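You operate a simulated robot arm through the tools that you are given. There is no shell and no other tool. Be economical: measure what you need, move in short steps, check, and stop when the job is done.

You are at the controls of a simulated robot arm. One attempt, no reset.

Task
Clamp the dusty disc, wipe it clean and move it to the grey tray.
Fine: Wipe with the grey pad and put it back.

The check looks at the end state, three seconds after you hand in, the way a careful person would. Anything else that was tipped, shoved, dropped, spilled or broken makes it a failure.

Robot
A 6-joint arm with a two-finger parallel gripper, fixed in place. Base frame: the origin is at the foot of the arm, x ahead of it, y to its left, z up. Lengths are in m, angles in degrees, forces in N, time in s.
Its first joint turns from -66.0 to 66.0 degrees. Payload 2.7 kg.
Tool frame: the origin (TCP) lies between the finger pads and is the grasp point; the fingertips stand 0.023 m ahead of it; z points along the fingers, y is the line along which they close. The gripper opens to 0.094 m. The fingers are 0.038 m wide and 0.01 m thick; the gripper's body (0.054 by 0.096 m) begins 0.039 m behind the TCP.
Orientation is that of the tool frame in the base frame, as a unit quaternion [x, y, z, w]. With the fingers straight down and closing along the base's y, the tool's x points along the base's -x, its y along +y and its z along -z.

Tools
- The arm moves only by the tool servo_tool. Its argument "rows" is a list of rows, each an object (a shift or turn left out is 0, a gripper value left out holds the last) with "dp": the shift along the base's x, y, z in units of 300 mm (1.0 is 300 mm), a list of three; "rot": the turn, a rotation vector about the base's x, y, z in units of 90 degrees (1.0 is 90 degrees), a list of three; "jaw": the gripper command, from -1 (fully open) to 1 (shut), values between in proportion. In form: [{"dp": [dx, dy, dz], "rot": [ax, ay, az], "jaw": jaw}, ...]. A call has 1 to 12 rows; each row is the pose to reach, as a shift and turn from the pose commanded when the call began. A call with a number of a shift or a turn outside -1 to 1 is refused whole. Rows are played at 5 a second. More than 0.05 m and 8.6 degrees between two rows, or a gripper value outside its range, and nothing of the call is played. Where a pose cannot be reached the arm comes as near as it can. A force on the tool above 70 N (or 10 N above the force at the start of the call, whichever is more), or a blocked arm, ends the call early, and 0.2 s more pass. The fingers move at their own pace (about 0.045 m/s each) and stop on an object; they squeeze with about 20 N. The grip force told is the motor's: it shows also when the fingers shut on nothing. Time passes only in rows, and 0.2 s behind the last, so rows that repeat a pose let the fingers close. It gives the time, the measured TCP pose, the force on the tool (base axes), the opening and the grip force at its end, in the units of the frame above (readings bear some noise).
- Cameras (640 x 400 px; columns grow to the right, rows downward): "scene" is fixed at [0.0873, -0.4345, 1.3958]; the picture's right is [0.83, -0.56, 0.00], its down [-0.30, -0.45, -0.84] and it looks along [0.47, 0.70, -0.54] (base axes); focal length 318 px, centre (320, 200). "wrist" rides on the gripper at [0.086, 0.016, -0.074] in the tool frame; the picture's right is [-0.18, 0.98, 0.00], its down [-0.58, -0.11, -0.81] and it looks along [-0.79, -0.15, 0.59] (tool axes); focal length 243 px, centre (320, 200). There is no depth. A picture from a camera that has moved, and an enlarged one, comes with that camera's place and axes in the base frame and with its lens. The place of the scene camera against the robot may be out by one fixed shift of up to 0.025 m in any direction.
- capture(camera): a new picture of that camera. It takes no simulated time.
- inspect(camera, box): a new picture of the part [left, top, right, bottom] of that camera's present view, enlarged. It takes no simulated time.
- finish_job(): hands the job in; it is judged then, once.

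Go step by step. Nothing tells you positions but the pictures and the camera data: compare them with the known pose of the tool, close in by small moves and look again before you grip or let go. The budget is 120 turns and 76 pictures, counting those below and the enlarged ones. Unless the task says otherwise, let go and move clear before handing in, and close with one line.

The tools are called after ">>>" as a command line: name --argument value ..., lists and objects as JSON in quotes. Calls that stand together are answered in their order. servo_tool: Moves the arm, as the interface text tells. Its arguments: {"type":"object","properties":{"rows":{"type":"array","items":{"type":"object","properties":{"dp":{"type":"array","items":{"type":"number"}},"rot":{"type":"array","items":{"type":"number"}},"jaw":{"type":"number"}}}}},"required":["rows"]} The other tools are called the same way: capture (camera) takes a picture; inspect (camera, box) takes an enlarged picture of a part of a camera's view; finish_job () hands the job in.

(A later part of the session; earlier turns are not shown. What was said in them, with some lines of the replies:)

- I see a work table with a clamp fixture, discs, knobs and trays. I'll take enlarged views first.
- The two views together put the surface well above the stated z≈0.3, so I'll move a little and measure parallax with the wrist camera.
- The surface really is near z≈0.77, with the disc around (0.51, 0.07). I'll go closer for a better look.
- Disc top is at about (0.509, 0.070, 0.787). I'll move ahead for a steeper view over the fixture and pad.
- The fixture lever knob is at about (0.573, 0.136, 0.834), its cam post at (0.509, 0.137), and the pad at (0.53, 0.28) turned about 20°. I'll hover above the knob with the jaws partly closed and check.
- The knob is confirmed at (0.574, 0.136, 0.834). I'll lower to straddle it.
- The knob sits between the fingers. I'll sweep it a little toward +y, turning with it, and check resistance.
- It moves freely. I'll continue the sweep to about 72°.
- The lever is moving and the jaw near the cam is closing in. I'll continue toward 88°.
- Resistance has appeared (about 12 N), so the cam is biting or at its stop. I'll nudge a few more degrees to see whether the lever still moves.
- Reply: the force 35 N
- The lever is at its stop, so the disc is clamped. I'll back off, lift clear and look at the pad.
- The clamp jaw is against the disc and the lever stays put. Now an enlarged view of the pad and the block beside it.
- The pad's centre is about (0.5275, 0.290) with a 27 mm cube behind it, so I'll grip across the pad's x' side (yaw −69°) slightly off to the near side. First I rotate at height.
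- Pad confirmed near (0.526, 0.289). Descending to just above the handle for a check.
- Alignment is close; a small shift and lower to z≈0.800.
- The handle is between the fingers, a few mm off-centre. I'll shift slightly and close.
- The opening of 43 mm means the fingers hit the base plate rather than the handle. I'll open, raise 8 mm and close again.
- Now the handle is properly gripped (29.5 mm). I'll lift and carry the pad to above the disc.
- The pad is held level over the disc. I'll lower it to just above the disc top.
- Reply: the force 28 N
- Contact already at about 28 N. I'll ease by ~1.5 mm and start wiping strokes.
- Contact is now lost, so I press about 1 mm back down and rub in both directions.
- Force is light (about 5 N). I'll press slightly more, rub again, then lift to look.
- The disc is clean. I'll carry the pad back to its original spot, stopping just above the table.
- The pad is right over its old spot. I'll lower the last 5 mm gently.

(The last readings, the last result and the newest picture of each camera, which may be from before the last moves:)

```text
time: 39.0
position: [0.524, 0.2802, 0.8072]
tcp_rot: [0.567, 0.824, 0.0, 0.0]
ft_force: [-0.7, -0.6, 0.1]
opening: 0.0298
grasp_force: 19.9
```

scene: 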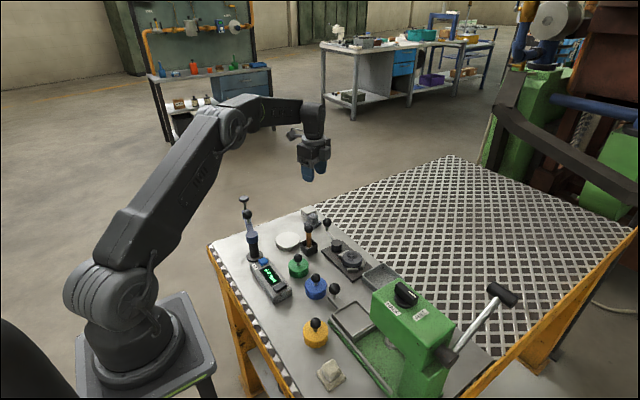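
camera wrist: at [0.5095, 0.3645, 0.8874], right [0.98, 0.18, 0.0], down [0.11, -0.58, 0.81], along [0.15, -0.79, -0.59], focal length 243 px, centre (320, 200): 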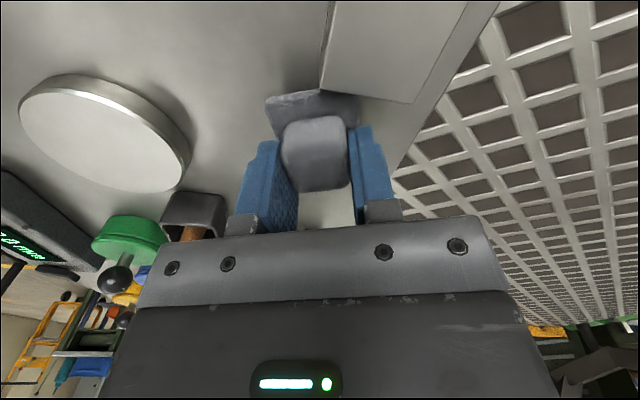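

Not clearly touching yet; another small step down.

>>> servo_tool --rows '[{"dp": [0, 0, -0.003]}, {"dp": [0, 0, -0.005]}, {"dp": [0, 0, -0.005]}]'

```text
time: 39.8
position: [0.5251, 0.2807, 0.8051]
tcp_rot: [0.566, 0.824, 0.0, 0.0]
ft_force: [-0.2, 1.6, -0.8]
opening: 0.0292
grasp_force: 19.9
```

>>> servo_tool --rows '[{"dp": [0, 0, -0.003]}, {"dp": [0, 0, -0.006]}, {"dp": [0, 0, -0.006]}]'

>>> inspect --camera "scene" --box '[295, 205, 345, 240]'

```text
time: 40.6
position: [0.5252, 0.2797, 0.8042]
tcp_rot: [0.567, 0.824, 0.001, 0.001]
ft_force: [-2.4, -0.5, 10.1]
opening: 0.0295
grasp_force: 19.5
```

```text
11.43 times, centred on (320, 222) of scene
camera zoom: at [0.0871, -0.4346, 1.3958], right [0.83, -0.56, 0.0], down [-0.3, -0.45, -0.84], along [0.47, 0.7, -0.54], focal length 3635 px, centre (320, -57)
```

zoom: 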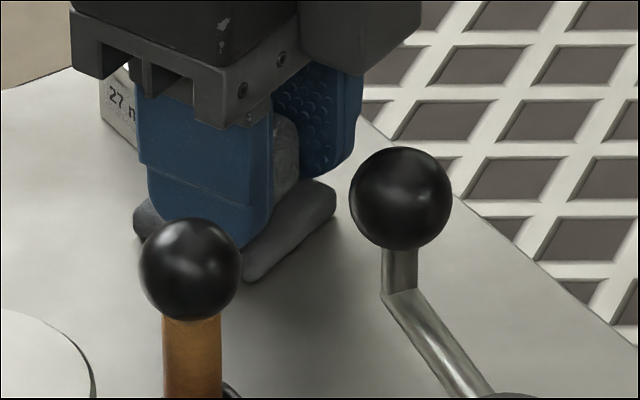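

In contact with the table (10 N). Opening to release, then lifting straight up.

>>> servo_tool --rows '[{"dp": [0, 0, 0.003], "jaw": 0.15}, {"dp": [0, 0, 0.003], "jaw": -0.064}, {"dp": [0, 0, 0.003]}, {"dp": [0, 0, 0.1]}, {"dp": [0, 0, 0.2]}, {"dp": [0, 0, 0.33]}, {"dp": [0, 0, 0.43]}, {"dp": [0, 0, 0.43]}]'

>>> inspect --camera "scene" --box '[295, 200, 345, 235]'

```text
time: 42.4
position: [0.5233, 0.2787, 0.9345]
tcp_rot: [0.566, 0.824, 0.0, 0.0]
ft_force: [0.2, 0.2, 0.0]
opening: 0.0499
grasp_force: 0.0
```

```text
11.43 times, centred on (320, 218) of scene
camera zoom: at [0.0873, -0.4345, 1.3958], right [0.83, -0.56, 0.0], down [-0.3, -0.45, -0.84], along [0.47, 0.7, -0.54], focal length 3635 px, centre (320, 0)
```

zoom: 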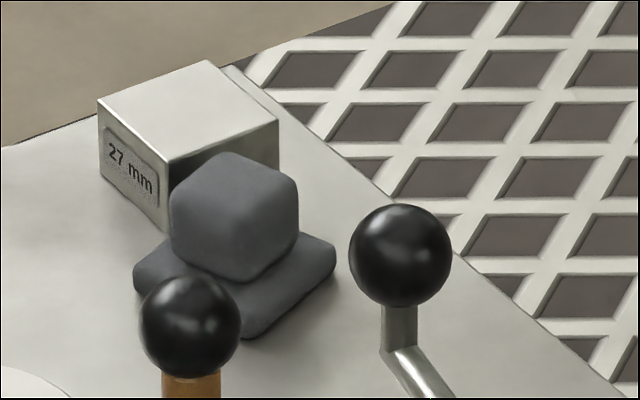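

The pad is back in its place. Next I rotate the tool back to yaw 80° over the lever knob, at about (0.520, 0.205), to release the clamp.

>>> servo_tool --rows '[{"dp": [0, -0.05, 0], "rot": [0, 0, 0.09], "jaw": 0.15}, {"dp": [0, -0.1, 0], "rot": [0, 0, 0.18]}, {"dp": [0, -0.15, 0], "rot": [0, 0, 0.27]}, {"dp": [-0.013, -0.2, 0.05], "rot": [0, 0, 0.36]}, {"dp": [-0.013, -0.248, 0.05], "rot": [0, 0, 0.45]}, {"dp": [-0.013, -0.248, 0.05], "rot": [0, 0, 0.54]}, {"dp": [-0.013, -0.248, 0.05], "rot": [0, 0, 0.63]}, {"dp": [-0.013, -0.248, 0.05], "rot": [0, 0, 0.72]}, {"dp": [-0.013, -0.248, 0.05], "rot": [0, 0, 0.81]}, {"dp": [-0.013, -0.248, 0.05], "rot": [0, 0, 0.9]}, {"dp": [-0.013, -0.248, 0.05], "rot": [0, 0, 0.99]}]'

>>> servo_tool --rows '[{"dp": [0, 0, 0], "rot": [0, 0, 0.09]}, {"dp": [0, 0, 0], "rot": [0, 0, 0.18]}, {"dp": [0, 0, 0], "rot": [0, 0, 0.27]}, {"dp": [0, 0, 0], "rot": [0, 0, 0.36]}, {"dp": [0, 0, 0], "rot": [0, 0, 0.45]}, {"dp": [0, 0, 0], "rot": [0, 0, 0.54]}, {"dp": [0, 0, -0.05], "rot": [0, 0, 0.62]}, {"dp": [0, 0, -0.15], "rot": [0, 0, 0.6656]}, {"dp": [0, 0, -0.15], "rot": [0, 0, 0.6656]}]'

>>> capture --camera "wrist"

```text
time: 44.8
position: [0.5217, 0.2028, 0.9472]
tcp_rot: [-0.175, 0.984, 0.0, 0.0]
ft_force: [0.7, 0.2, -0.1]
opening: 0.0399
grasp_force: 0.1
```

```text
time: 46.8
position: [0.5237, 0.2064, 0.9055]
tcp_rot: [-0.643, 0.766, 0.0, 0.0]
ft_force: [0.3, -1.2, -0.3]
opening: 0.0401
grasp_force: 0.1
```

```text
30 pictures are left
camera wrist: at [0.4917, 0.1233, 0.9796], right [-0.94, 0.35, 0.0], down [0.21, 0.55, 0.81], along [0.28, 0.76, -0.59], focal length 243 px, centre (320, 200)
```

wrist: 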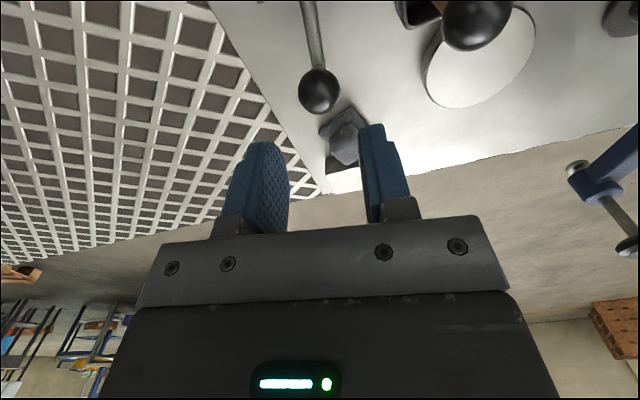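

Knob is at (0.521, 0.2005). Lowering to straddle it.

>>> servo_tool --rows '[{"dp": [0.003, -0.013, -0.08]}, {"dp": [0.003, -0.013, -0.16]}, {"dp": [0.003, -0.013, -0.2155]}, {"dp": [0.003, -0.013, -0.2155]}]'

>>> capture --camera "wrist"

```text
time: 47.8
position: [0.5222, 0.202, 0.838]
tcp_rot: [-0.643, 0.766, 0.001, 0.0]
ft_force: [0.5, 0.1, -0.1]
opening: 0.0401
grasp_force: 0.1
```

```text
29 pictures are left
camera wrist: at [0.4917, 0.119, 0.9123], right [-0.94, 0.35, 0.0], down [0.21, 0.55, 0.81], along [0.28, 0.75, -0.59], focal length 243 px, centre (320, 200)
```

wrist: 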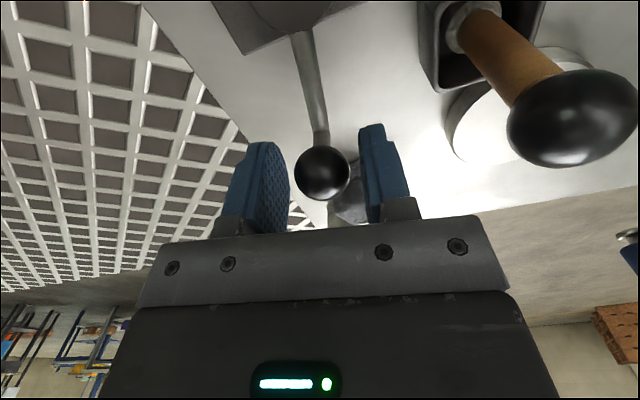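

Sweeping the lever back to its open position.

>>> servo_tool --rows '[{"dp": [0.0295, -0.0079, 0], "rot": [0, 0, -0.0889]}, {"dp": [0.0575, -0.0197, 0], "rot": [0, 0, -0.1778]}, {"dp": [0.0836, -0.0353, 0], "rot": [0, 0, -0.2667]}, {"dp": [0.1073, -0.0545, 0], "rot": [0, 0, -0.3556]}, {"dp": [0.1281, -0.0767, 0], "rot": [0, 0, -0.4444]}, {"dp": [0.1457, -0.1016, 0], "rot": [0, 0, -0.5333]}, {"dp": [0.1595, -0.1287, 0], "rot": [0, 0, -0.6222]}, {"dp": [0.1695, -0.1575, 0], "rot": [0, 0, -0.7111]}, {"dp": [0.1754, -0.1874, 0], "rot": [0, 0, -0.8]}, {"dp": [0.177, -0.2178, 0], "rot": [0, 0, -0.8889]}, {"dp": [0.1762, -0.2334, 0], "rot": [0, 0, -0.9344]}]'

>>> capture --camera "wrist"

>>> inspect --camera "scene" --box '[280, 190, 400, 280]'

```text
time: 50.2
position: [0.5749, 0.1305, 0.8375]
tcp_rot: [0.037, 0.999, 0.0, 0.0]
ft_force: [-0.4, 0.2, 0.1]
opening: 0.0398
grasp_force: 0.0
```

```text
28 pictures are left
camera wrist: at [0.4896, 0.1538, 0.9113], right [0.26, 0.97, 0.0], down [0.57, -0.15, 0.81], along [0.78, -0.21, -0.59], focal length 243 px, centre (320, 200)
```

wrist: 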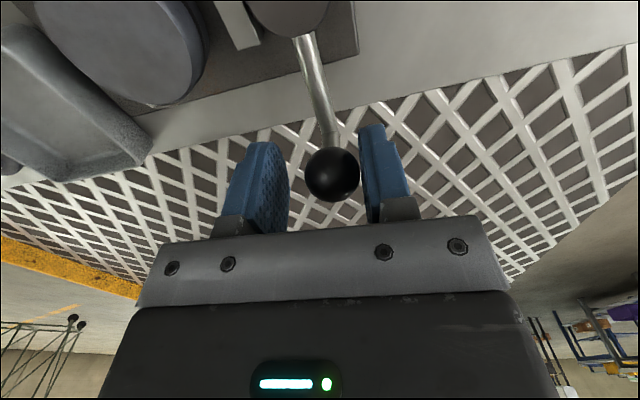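

```text
4.44 times, centred on (340, 235) of scene
camera zoom: at [0.0873, -0.4345, 1.3958], right [0.83, -0.56, 0.0], down [-0.3, -0.45, -0.84], along [0.47, 0.7, -0.54], focal length 1414 px, centre (231, 44)
```

zoom: 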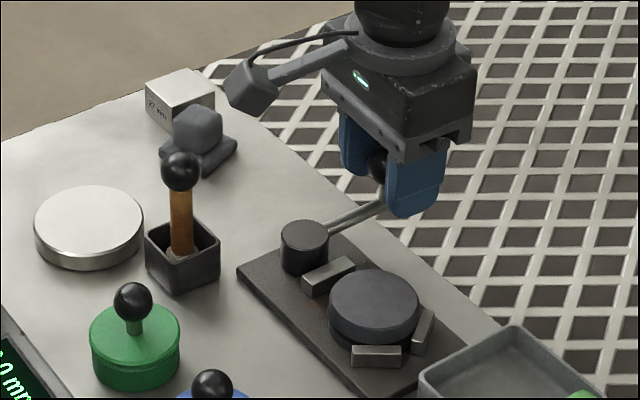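

The lever is open and the jaw has retracted. I'll lift off, turn to yaw −90° and go above the disc, opening the fingers to close along x.

>>> servo_tool --rows '[{"dp": [0, 0.012, 0]}, {"dp": [0, 0.012, 0.1]}, {"dp": [0, 0.012, 0.2]}, {"dp": [0, 0.012, 0.34]}, {"dp": [-0.05, -0.05, 0.34], "rot": [0, 0, -0.09], "jaw": -0.596}, {"dp": [-0.1, -0.1, 0.34], "rot": [0, 0, -0.18]}, {"dp": [-0.15, -0.15, 0.34], "rot": [0, 0, -0.27]}, {"dp": [-0.2193, -0.207, 0.34], "rot": [0, 0, -0.36]}, {"dp": [-0.2193, -0.207, 0.34], "rot": [0, 0, -0.45]}, {"dp": [-0.2193, -0.207, 0.34], "rot": [0, 0, -0.54]}, {"dp": [-0.2193, -0.207, 0.34], "rot": [0, 0, -0.63]}]'

>>> servo_tool --rows '[{"dp": [0, 0, 0], "rot": [0, 0, -0.09]}, {"dp": [0, 0, 0], "rot": [0, 0, -0.18]}, {"dp": [0, 0, 0], "rot": [0, 0, -0.27]}, {"dp": [0, 0, 0], "rot": [0, 0, -0.3244]}, {"dp": [0, 0, -0.1], "rot": [0, 0, -0.3244]}, {"dp": [0, 0, -0.15], "rot": [0, 0, -0.3244]}, {"dp": [0, 0, -0.15], "rot": [0, 0, -0.3244]}]'

>>> capture --camera "wrist"

>>> inspect --camera "scene" --box '[300, 200, 420, 290]'

```text
time: 52.6
position: [0.5079, 0.0684, 0.9399]
tcp_rot: [0.507, 0.862, -0.001, 0.0]
ft_force: [-0.3, -0.3, -0.3]
opening: 0.0752
grasp_force: 0.0
```

```text
time: 54.2
position: [0.51, 0.0695, 0.8941]
tcp_rot: [0.708, 0.706, 0.0, 0.0]
ft_force: [-0.4, 0.1, -0.5]
opening: 0.075
grasp_force: 0.0
```

```text
26 pictures are left
camera wrist: at [0.526, 0.1557, 0.969], right [0.98, -0.18, 0.0], down [-0.11, -0.58, 0.81], along [-0.15, -0.79, -0.59], focal length 243 px, centre (320, 200)
```

wrist: 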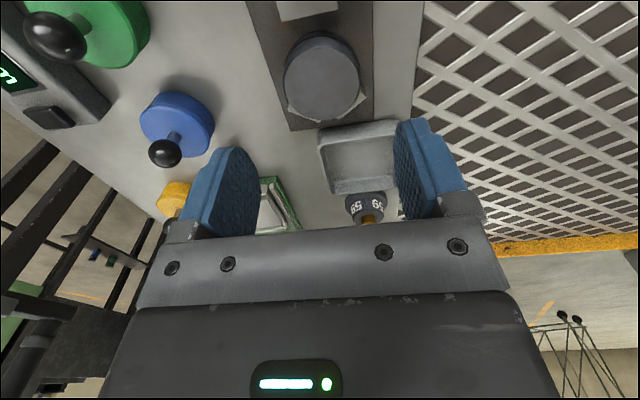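

```text
4.44 times, centred on (360, 245) of scene
camera zoom: at [0.0873, -0.4345, 1.3958], right [0.83, -0.56, 0.0], down [-0.3, -0.45, -0.84], along [0.47, 0.7, -0.54], focal length 1414 px, centre (142, 0)
```

zoom: 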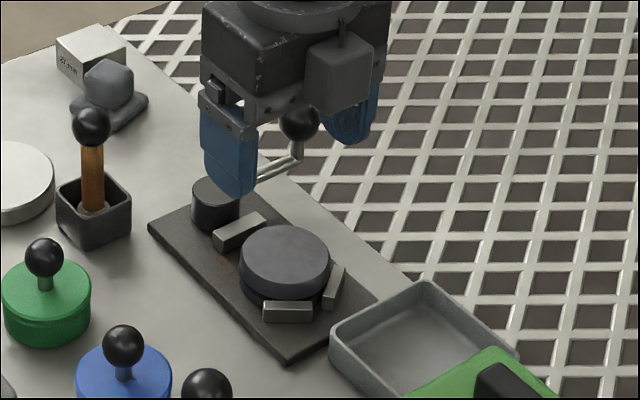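

Disc centre is at about (0.510, 0.0655), with free sides along x. Lowering partway to check.

>>> servo_tool --rows '[{"dp": [0.004, -0.01, -0.08]}, {"dp": [0.004, -0.01, -0.16]}, {"dp": [0.004, -0.01, -0.25]}, {"dp": [0.004, -0.01, -0.25]}]'

>>> capture --camera "wrist"

>>> inspect --camera "scene" --box '[310, 220, 390, 280]'

```text
time: 55.2
position: [0.5102, 0.0676, 0.8199]
tcp_rot: [0.708, 0.707, 0.0, 0.0]
ft_force: [0.2, -0.6, 0.3]
opening: 0.075
grasp_force: 0.0
```

```text
24 pictures are left
camera wrist: at [0.5254, 0.1534, 0.8935], right [0.98, -0.18, 0.0], down [-0.11, -0.58, 0.81], along [-0.15, -0.79, -0.59], focal length 243 px, centre (320, 200)
```

wrist: 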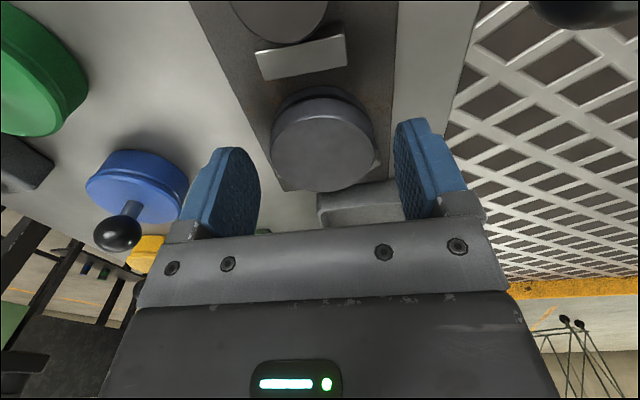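

```text
6.67 times, centred on (350, 250) of scene
camera zoom: at [0.0873, -0.4345, 1.3958], right [0.83, -0.56, 0.0], down [-0.3, -0.45, -0.84], along [0.47, 0.7, -0.54], focal length 2120 px, centre (120, -133)
```

zoom: 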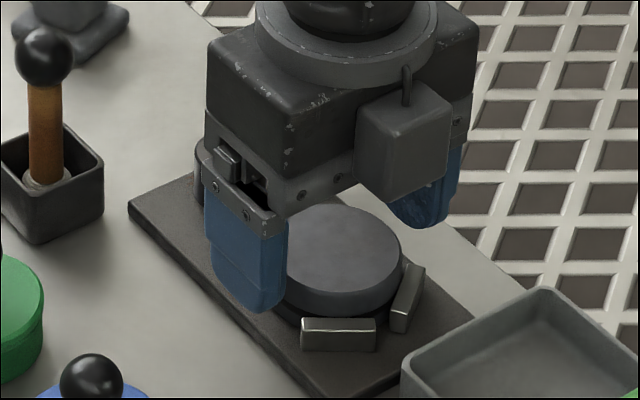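

Well aligned and the side jaws are clear. Lowering to grip height, then closing.

>>> servo_tool --rows '[{"dp": [0, -0.005, -0.03]}, {"dp": [0, -0.005, -0.06]}, {"dp": [0, -0.005, -0.063]}, {"dp": [0, -0.005, -0.063], "jaw": -0.3}, {"dp": [0, -0.005, -0.063], "jaw": 0}, {"dp": [0, -0.005, -0.063], "jaw": 1}, {"dp": [0, -0.005, -0.063], "jaw": 1}, {"dp": [0, -0.005, -0.063], "jaw": 1}]'

>>> capture --camera "wrist"

>>> inspect --camera "scene" --box '[310, 220, 390, 280]'

```text
time: 57.0
position: [0.5107, 0.0635, 0.8005]
tcp_rot: [0.707, 0.707, -0.001, -0.001]
ft_force: [3.7, -1.0, -3.9]
opening: 0.0645
grasp_force: 45.7
```

```text
22 pictures are left
camera wrist: at [0.5261, 0.1499, 0.8764], right [0.98, -0.18, 0.0], down [-0.11, -0.58, 0.81], along [-0.15, -0.79, -0.59], focal length 243 px, centre (320, 200)
```

wrist: 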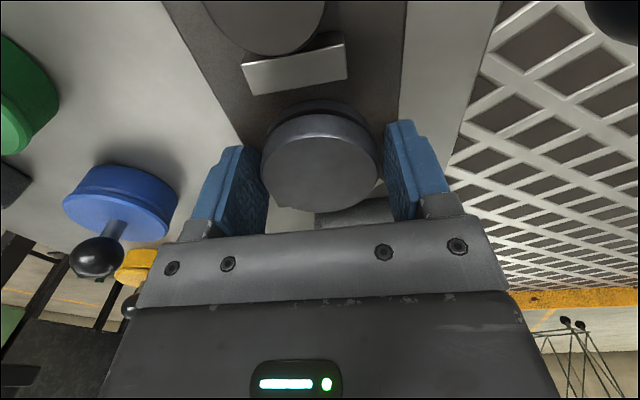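

```text
6.67 times, centred on (350, 250) of scene
camera zoom: at [0.0874, -0.4345, 1.3958], right [0.83, -0.56, 0.0], down [-0.3, -0.45, -0.84], along [0.47, 0.7, -0.54], focal length 2120 px, centre (120, -133)
```

zoom: 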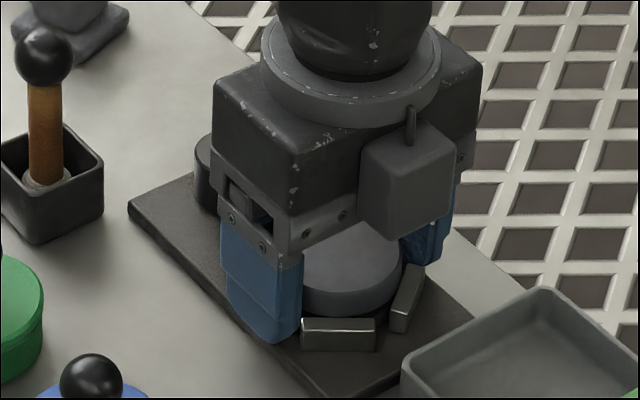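

The opening stopped at 64.5 mm with an odd grip force; I'll wait a moment and read again.

>>> servo_tool --rows '[{"dp": [0, 0, 0], "jaw": 1}, {"dp": [0, 0, 0], "jaw": 1}]'

>>> inspect --camera "wrist" --box '[200, 80, 440, 230]'

```text
time: 57.6
position: [0.509, 0.0642, 0.8017]
tcp_rot: [0.707, 0.707, 0.0, 0.0]
ft_force: [3.8, -1.3, -4.5]
opening: 0.0644
grasp_force: 45.3
```

```text
2.67 times, centred on (320, 155) of wrist
camera zoom: at [0.5261, 0.1499, 0.8764], right [0.98, -0.18, 0.0], down [-0.11, -0.58, 0.81], along [-0.15, -0.79, -0.59], focal length 647 px, centre (320, 320)
```

zoom: 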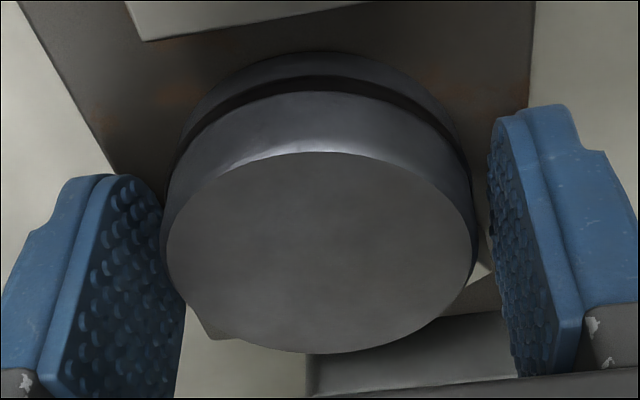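

The projection shows both fingers touching the disc (about 64 mm across), so it is gripped. I'll lift gently and check.

>>> servo_tool --rows '[{"dp": [0, 0, 0.02]}, {"dp": [0, 0, 0.05]}, {"dp": [0, 0, 0.1]}, {"dp": [0, 0, 0.1]}]'

>>> inspect --camera "scene" --box '[300, 210, 420, 290]'

```text
time: 58.1
position: [0.5105, 0.068, 0.8051]
tcp_rot: [0.705, 0.709, 0.002, -0.001]
ft_force: [11.9, 5.6, -14.2]
opening: 0.0573
grasp_force: 45.2
stopped in row 2: the force on the tool passed its limit (the readings are from after the stop); the commanded pose is now the measured one
```

```text
5.00 times, centred on (360, 250) of scene
camera zoom: at [0.0877, -0.4344, 1.3958], right [0.83, -0.56, 0.0], down [-0.3, -0.45, -0.84], along [0.47, 0.7, -0.54], focal length 1590 px, centre (120, -50)
```

zoom: 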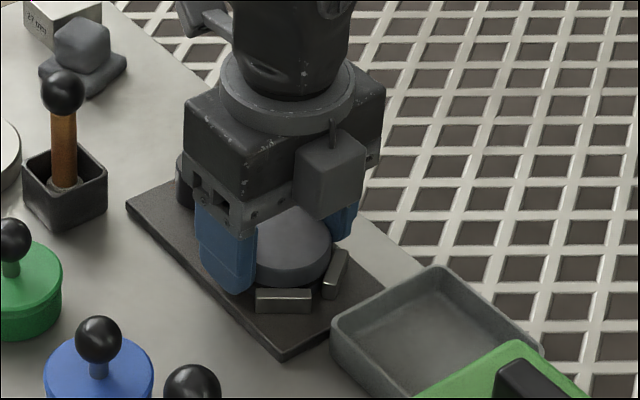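

The fingers were on the fixture jaws before; now the opening is 57 mm, which matches the disc itself. I'll pause and read the state.

>>> servo_tool --rows '[{"dp": [0, 0, 0]}, {"dp": [0, 0, 0]}]'

>>> inspect --camera "wrist" --box '[200, 60, 440, 210]'

```text
time: 58.8
position: [0.5107, 0.0682, 0.8066]
tcp_rot: [0.705, 0.709, 0.003, -0.001]
ft_force: [20.1, 10.9, -22.0]
opening: 0.0574
grasp_force: 44.8
```

```text
2.67 times, centred on (320, 135) of wrist
camera zoom: at [0.5252, 0.1544, 0.8811], right [0.98, -0.18, 0.0], down [-0.11, -0.59, 0.8], along [-0.14, -0.79, -0.6], focal length 647 px, centre (320, 373)
```

zoom: 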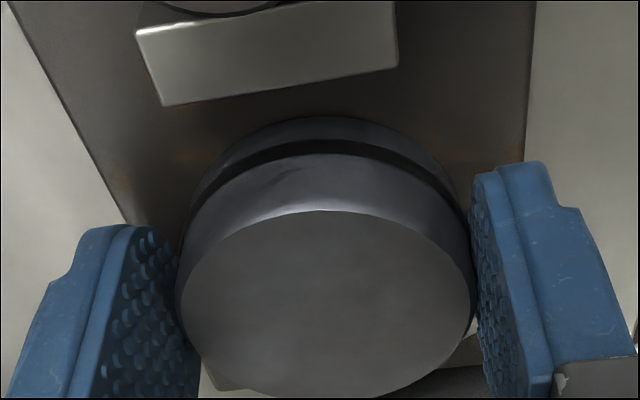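

Something is still holding the disc or a finger (forces of 20 N). I'll open, lift a little and look again before trying more.

>>> servo_tool --rows '[{"dp": [0, 0, 0], "jaw": -0.3}, {"dp": [0, 0, 0], "jaw": -0.6}, {"dp": [0, 0, 0], "jaw": -0.7}, {"dp": [0, 0, 0.05]}, {"dp": [0, 0, 0.12]}, {"dp": [0, 0, 0.25]}, {"dp": [0, 0, 0.37]}, {"dp": [0, 0, 0.37]}]'

>>> inspect --camera "wrist" --box '[220, 0, 420, 130]'

>>> inspect --camera "scene" --box '[310, 220, 390, 280]'

```text
time: 60.5
position: [0.5064, 0.0681, 0.9185]
tcp_rot: [0.705, 0.709, 0.0, -0.003]
ft_force: [0.5, -0.3, -0.1]
opening: 0.0801
grasp_force: 0.1
```

```text
3.08 times, centred on (320, 65) of wrist
camera zoom: at [0.522, 0.1542, 0.9934], right [0.98, -0.18, 0.0], down [-0.11, -0.58, 0.8], along [-0.15, -0.79, -0.59], focal length 746 px, centre (320, 615)
```

zoom: 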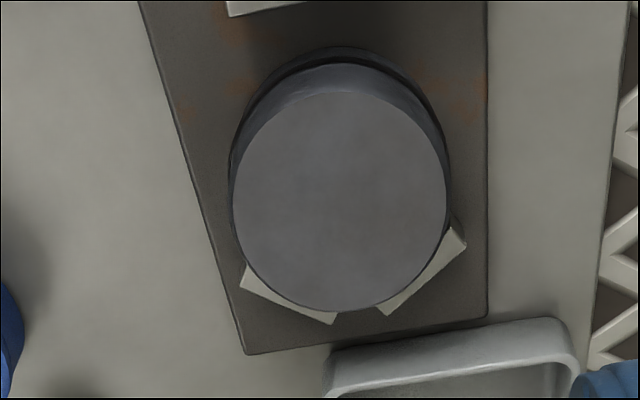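

```text
6.67 times, centred on (350, 250) of scene
camera zoom: at [0.0873, -0.4345, 1.3958], right [0.83, -0.56, 0.0], down [-0.3, -0.45, -0.84], along [0.47, 0.7, -0.54], focal length 2120 px, centre (120, -133)
```

zoom: 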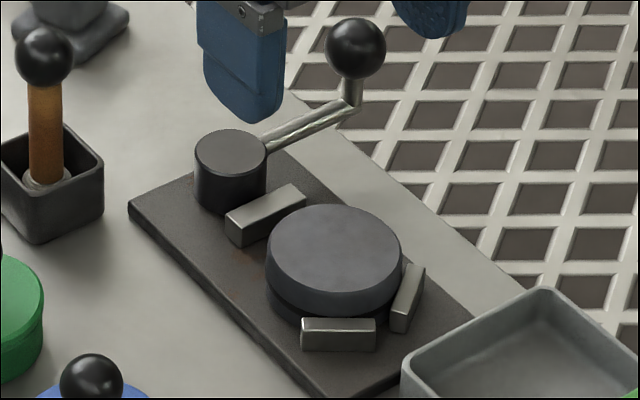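

The jaw ends were catching the finger corners on the −y side. I'll regrip with the fingers shifted about +9 mm in y, clear of them.

>>> servo_tool --rows '[{"dp": [0.004, 0.018, -0.1]}, {"dp": [0.004, 0.018, -0.2]}, {"dp": [0.004, 0.018, -0.29]}, {"dp": [0.004, 0.018, -0.34]}, {"dp": [0.004, 0.018, -0.34]}, {"dp": [0.004, 0.018, -0.34]}]'

>>> inspect --camera "wrist" --box '[180, 60, 460, 240]'

```text
time: 62.0
position: [0.5078, 0.0742, 0.8151]
tcp_rot: [0.706, 0.709, 0.002, -0.001]
ft_force: [-0.5, -0.1, -0.2]
opening: 0.0797
grasp_force: 0.1
```

```text
2.22 times, centred on (320, 150) of wrist
camera zoom: at [0.5234, 0.1599, 0.8903], right [0.98, -0.18, 0.0], down [-0.11, -0.58, 0.8], along [-0.15, -0.79, -0.59], focal length 539 px, centre (320, 311)
```

zoom: 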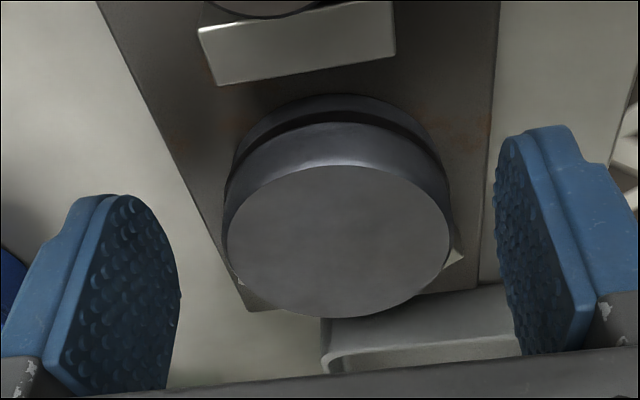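

Refined: disc top is at z≈0.799 and centre y≈0.0655, and the fingers are offset as wanted. Lowering 6 mm and closing.

>>> servo_tool --rows '[{"dp": [0, 0, -0.01]}, {"dp": [0, 0, -0.02], "jaw": -0.4}, {"dp": [0, 0, -0.02], "jaw": -0.2}, {"dp": [0, 0, -0.02], "jaw": 0}, {"dp": [0, 0, -0.02], "jaw": 1}, {"dp": [0, 0, -0.02], "jaw": 1}, {"dp": [0, 0, -0.02], "jaw": 1}]'

>>> inspect --camera "wrist" --box '[200, 60, 440, 210]'

```text
time: 63.5
position: [0.5097, 0.0733, 0.8094]
tcp_rot: [0.706, 0.708, 0.001, -0.001]
ft_force: [9.2, 4.4, 0.0]
opening: 0.0553
grasp_force: 20.2
```

```text
2.67 times, centred on (320, 135) of wrist
camera zoom: at [0.5249, 0.1584, 0.8847], right [0.98, -0.18, 0.0], down [-0.11, -0.59, 0.8], along [-0.14, -0.79, -0.59], focal length 647 px, centre (320, 373)
```

zoom: 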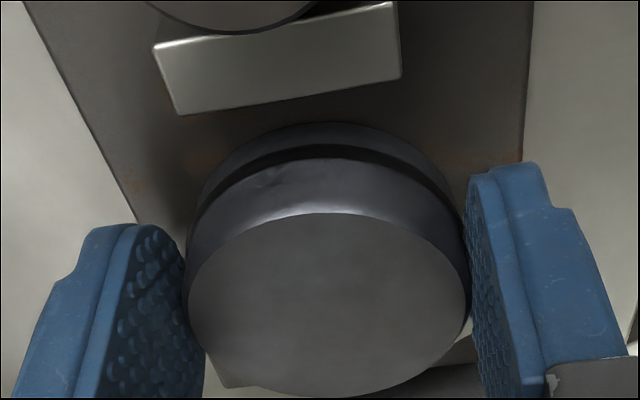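

Now the grip is normal: 55.3 mm at 20 N. Lifting gently.

>>> servo_tool --rows '[{"dp": [0, 0, 0.01]}, {"dp": [0, 0, 0.03]}, {"dp": [0, 0, 0.06]}, {"dp": [0, 0, 0.1]}, {"dp": [0, 0, 0.1]}]'

>>> inspect --camera "scene" --box '[310, 210, 410, 285]'

```text
time: 64.8
position: [0.5091, 0.0718, 0.8389]
tcp_rot: [0.706, 0.708, 0.0, -0.002]
ft_force: [0.0, 0.8, -5.1]
opening: 0.0552
grasp_force: 20.1
```

```text
5.33 times, centred on (360, 248) of scene
camera zoom: at [0.0874, -0.4345, 1.3958], right [0.83, -0.56, 0.0], down [-0.3, -0.45, -0.84], along [0.47, 0.7, -0.54], focal length 1696 px, centre (107, -53)
```

zoom: 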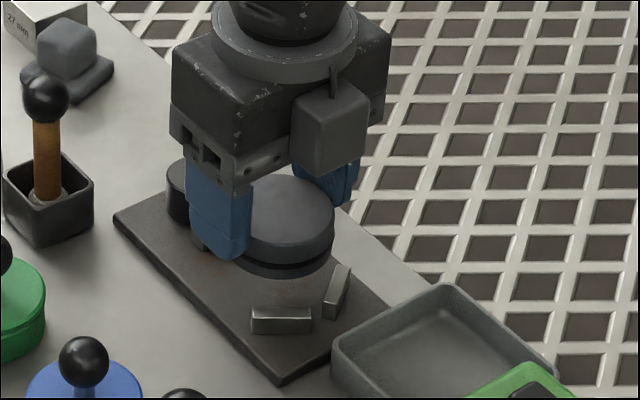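

The disc is lifted free. I'll raise it and move over the grey tray.

>>> servo_tool --rows '[{"dp": [0, 0, 0.07]}, {"dp": [0, 0, 0.17]}, {"dp": [0.02, -0.08, 0.2]}, {"dp": [0.04, -0.16, 0.2]}, {"dp": [0.06, -0.24, 0.2]}, {"dp": [0.075, -0.325, 0.2]}, {"dp": [0.075, -0.325, 0.2]}]'

>>> capture --camera "wrist"

>>> inspect --camera "scene" --box '[320, 210, 440, 300]'

```text
time: 66.3
position: [0.5303, -0.0233, 0.899]
tcp_rot: [0.706, 0.709, 0.0, -0.002]
ft_force: [-0.7, 0.7, -4.8]
opening: 0.0556
grasp_force: 20.3
```

```text
12 pictures are left
camera wrist: at [0.5461, 0.0623, 0.9738], right [0.98, -0.18, 0.0], down [-0.11, -0.58, 0.8], along [-0.15, -0.79, -0.59], focal length 243 px, centre (320, 200)
```

wrist: 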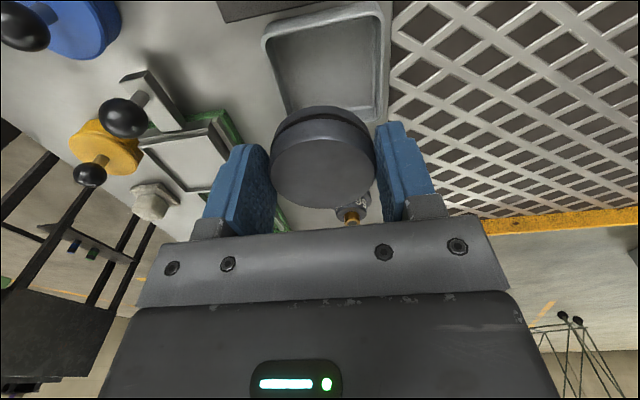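

```text
4.44 times, centred on (380, 255) of scene
camera zoom: at [0.0873, -0.4345, 1.3958], right [0.83, -0.56, 0.0], down [-0.3, -0.45, -0.84], along [0.47, 0.7, -0.54], focal length 1414 px, centre (53, -44)
```

zoom: 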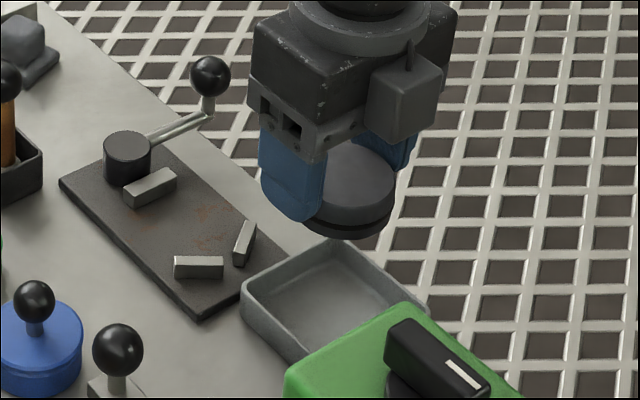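

The tray centre is at about (0.537, −0.038); the disc needs a shift of (+7, −7) mm. I'll lower so the disc begins to enter the tray and check.

>>> servo_tool --rows '[{"dp": [0.0233, -0.0233, 0]}, {"dp": [0.0233, -0.0233, -0.08]}, {"dp": [0.0233, -0.0233, -0.16]}, {"dp": [0.0233, -0.0233, -0.22]}, {"dp": [0.0233, -0.0233, -0.22]}]'

>>> inspect --camera "scene" --box '[340, 225, 420, 285]'

>>> inspect --camera "wrist" --box '[200, 0, 440, 220]'

```text
time: 67.5
position: [0.5401, -0.0293, 0.8328]
tcp_rot: [0.705, 0.709, 0.0, -0.002]
ft_force: [0.4, 0.4, -4.6]
opening: 0.0554
grasp_force: 19.7
```

```text
6.67 times, centred on (380, 255) of scene
camera zoom: at [0.0874, -0.4345, 1.3958], right [0.83, -0.56, 0.0], down [-0.3, -0.45, -0.84], along [0.47, 0.7, -0.54], focal length 2120 px, centre (-80, -167)
```

zoom: 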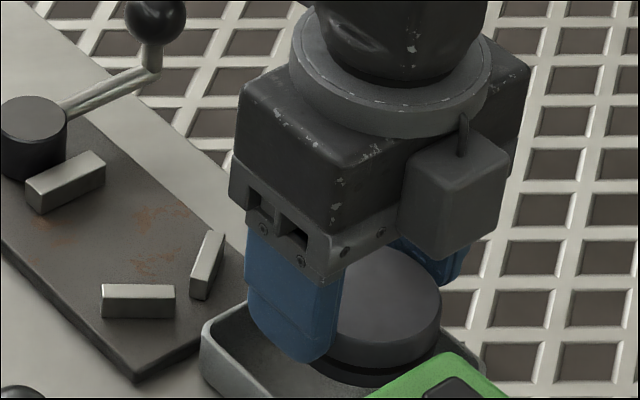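

```text
1.82 times, centred on (320, 110) of wrist
camera zoom: at [0.556, 0.0561, 0.908], right [0.98, -0.18, 0.0], down [-0.11, -0.58, 0.8], along [-0.15, -0.79, -0.59], focal length 441 px, centre (320, 364)
```

zoom: 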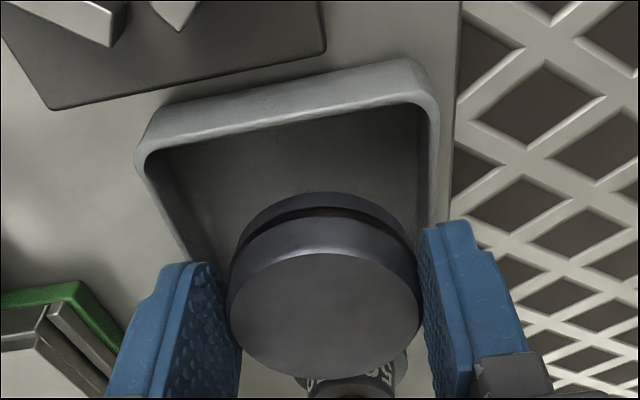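

The tray's inner width is about 80 mm, so the fingers fit inside; I'll centre x by −4 mm and lower in small steps.

>>> servo_tool --rows '[{"dp": [-0.0133, 0, 0]}, {"dp": [-0.0133, 0, -0.03]}, {"dp": [-0.0133, 0, -0.05]}, {"dp": [-0.0133, 0, -0.06]}, {"dp": [-0.0133, 0, -0.065]}, {"dp": [-0.0133, 0, -0.065]}]'

>>> inspect --camera "wrist" --box '[200, 0, 440, 220]'

```text
time: 69.0
position: [0.537, -0.0311, 0.816]
tcp_rot: [0.706, 0.709, 0.004, 0.001]
ft_force: [-4.4, 2.2, 26.3]
opening: 0.0556
grasp_force: 20.4
```

```text
1.82 times, centred on (320, 110) of wrist
camera zoom: at [0.5518, 0.055, 0.8911], right [0.98, -0.18, 0.01], down [-0.11, -0.58, 0.8], along [-0.14, -0.79, -0.6], focal length 441 px, centre (320, 364)
```

zoom: 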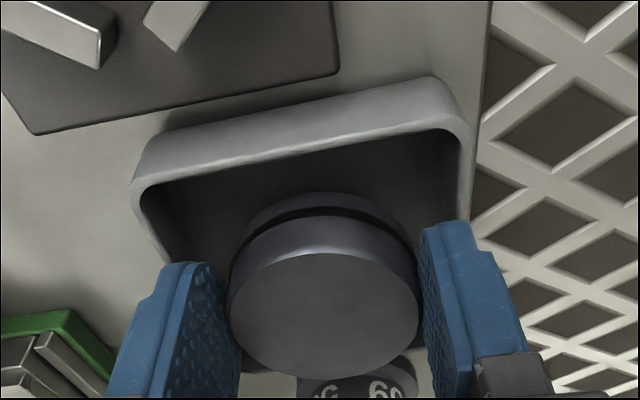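

Contact of about 30 N at z=0.816. I'll ease off slightly and look from the scene camera to see what touches.

>>> servo_tool --rows '[{"dp": [0, 0, 0.004]}, {"dp": [0, 0, 0.006]}, {"dp": [0, 0, 0.006]}]'

>>> inspect --camera "scene" --box '[350, 240, 410, 285]'

```text
time: 69.8
position: [0.5372, -0.0309, 0.816]
tcp_rot: [0.706, 0.708, 0.003, 0.0]
ft_force: [5.0, 3.9, 16.3]
opening: 0.0556
grasp_force: 19.7
```

```text
8.89 times, centred on (380, 262) of scene
camera zoom: at [0.0871, -0.4344, 1.3958], right [0.83, -0.56, 0.0], down [-0.3, -0.45, -0.84], along [0.47, 0.7, -0.54], focal length 2827 px, centre (-213, -356)
```

zoom: 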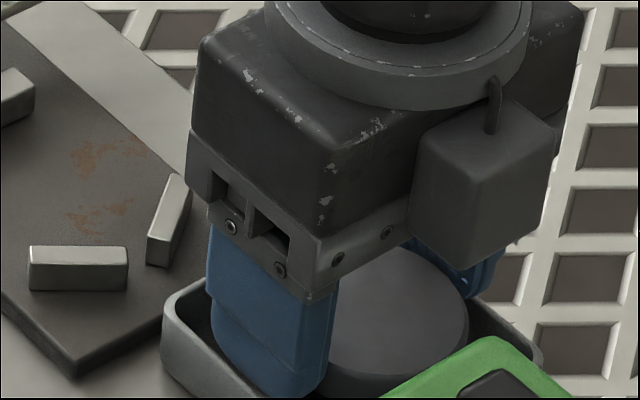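

The fingers are inside the tray; the disc's near edge is probably on the near wall. I'll raise, shift +6 mm in y, and lower again.

>>> servo_tool --rows '[{"dp": [0, 0, 0.02]}, {"dp": [0, 0, 0.04]}, {"dp": [-0.002, 0.02, 0.04]}, {"dp": [-0.002, 0.02, 0.02]}, {"dp": [-0.002, 0.02, 0.005]}, {"dp": [-0.002, 0.02, -0.003]}, {"dp": [-0.002, 0.02, -0.003]}]'

```text
time: 71.3
position: [0.537, -0.0255, 0.8157]
tcp_rot: [0.705, 0.709, 0.003, 0.0]
ft_force: [-2.9, -1.9, 17.8]
opening: 0.0554
grasp_force: 19.8
```

Contact at the same height, with the tilt indicating the +x finger is on the rim. I'll try a 3 mm shift toward −x.

>>> servo_tool --rows '[{"dp": [0, 0, 0.02]}, {"dp": [-0.011, 0, 0.02]}, {"dp": [-0.011, 0, 0.005]}, {"dp": [-0.011, 0, -0.003]}, {"dp": [-0.011, 0, -0.012]}, {"dp": [-0.011, 0, -0.012]}]'

```text
time: 72.8
position: [0.5328, -0.025, 0.8154]
tcp_rot: [0.706, 0.708, 0.004, 0.002]
ft_force: [-3.2, 2.0, 31.5]
opening: 0.0554
grasp_force: 19.9
```

Same contact height regardless of x and y, so the disc is most likely resting on the tray floor. I'll ease the pressure, re-centre, and look once.

>>> servo_tool --rows '[{"dp": [0, 0, 0.02]}, {"dp": [0.006, 0, 0.025]}, {"dp": [0.006, 0, 0.015]}, {"dp": [0.006, 0, 0.015]}]'

>>> inspect --camera "wrist" --box '[220, 40, 420, 200]'

```text
time: 73.8
position: [0.5347, -0.0264, 0.8167]
tcp_rot: [0.706, 0.709, 0.001, -0.001]
ft_force: [-4.1, 4.8, 17.8]
opening: 0.0555
grasp_force: 20.0
```

```text
2.50 times, centred on (320, 120) of wrist
camera zoom: at [0.5498, 0.0601, 0.8913], right [0.98, -0.18, 0.0], down [-0.11, -0.58, 0.8], along [-0.15, -0.79, -0.59], focal length 606 px, centre (320, 400)
```

zoom: 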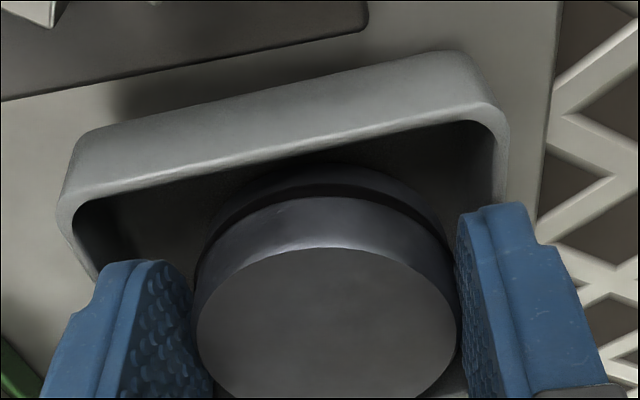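

The fingertips rest on the tray rim (the fingers are as wide apart as the walls), with the disc already about 10 mm down inside and centred. I'll lift a hair off the rim and release so it settles in the tray.

>>> servo_tool --rows '[{"dp": [0, 0, 0.008]}, {"dp": [0, 0, 0.013]}, {"dp": [0, 0, 0.013]}]'

```text
time: 74.5
position: [0.5321, -0.0265, 0.8177]
tcp_rot: [0.706, 0.708, -0.001, -0.004]
ft_force: [-0.5, -0.3, -4.2]
opening: 0.0552
grasp_force: 19.8
```

Just free of the rim. Releasing and then lifting.

>>> servo_tool --rows '[{"dp": [0, 0, 0], "jaw": -0.6}, {"dp": [0, 0, 0], "jaw": -0.6}, {"dp": [0, 0, 0], "jaw": -0.6}, {"dp": [0, 0, 0.1]}, {"dp": [0, 0, 0.22]}, {"dp": [0, 0, 0.35]}, {"dp": [0, 0.1, 0.42]}, {"dp": [0, 0.2, 0.42]}, {"dp": [0, 0.2, 0.42]}]'

>>> inspect --camera "wrist" --box '[200, 0, 440, 200]'

>>> inspect --camera "scene" --box '[280, 190, 420, 300]'

```text
time: 76.5
position: [0.5301, 0.0381, 0.9478]
tcp_rot: [0.706, 0.709, 0.001, -0.002]
ft_force: [0.4, -0.2, -0.4]
opening: 0.0753
grasp_force: 0.0
```

```text
2.00 times, centred on (320, 100) of wrist
camera zoom: at [0.5471, 0.1243, 1.0223], right [0.98, -0.18, 0.0], down [-0.11, -0.58, 0.8], along [-0.15, -0.79, -0.59], focal length 485 px, centre (320, 400)
```

zoom: 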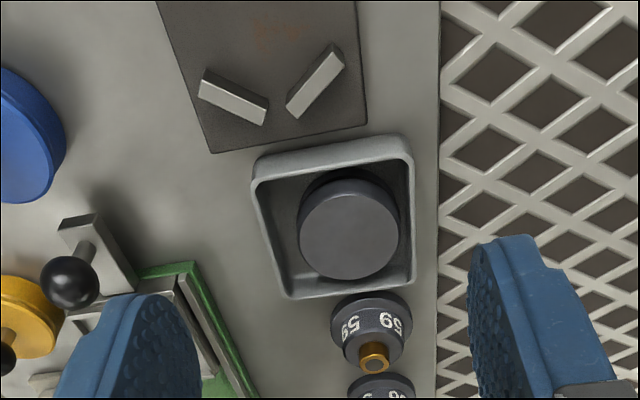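

```text
3.64 times, centred on (350, 245) of scene
camera zoom: at [0.0873, -0.4345, 1.3958], right [0.83, -0.56, 0.0], down [-0.3, -0.45, -0.84], along [0.47, 0.7, -0.54], focal length 1157 px, centre (211, 36)
```

zoom: 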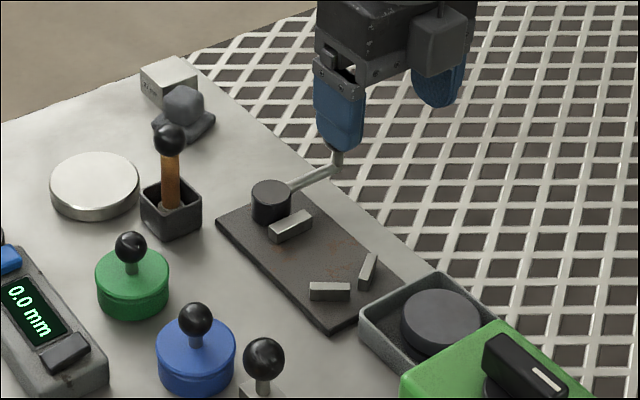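

The disc lies flat and clean in the grey tray, the pad is back in place, the lever is open, and nothing else has moved. The gripper is clear, so I'm handing in.

>>> finish_job

```text
The job is handed in.
```

I clamped the disc, wiped it clean with the grey pad, put the pad back, opened the clamp and put the disc in the grey tray. It dropped about 10 mm into the tray because the fingertips met the rim, and in the last pictures it lies flat with nothing else disturbed.
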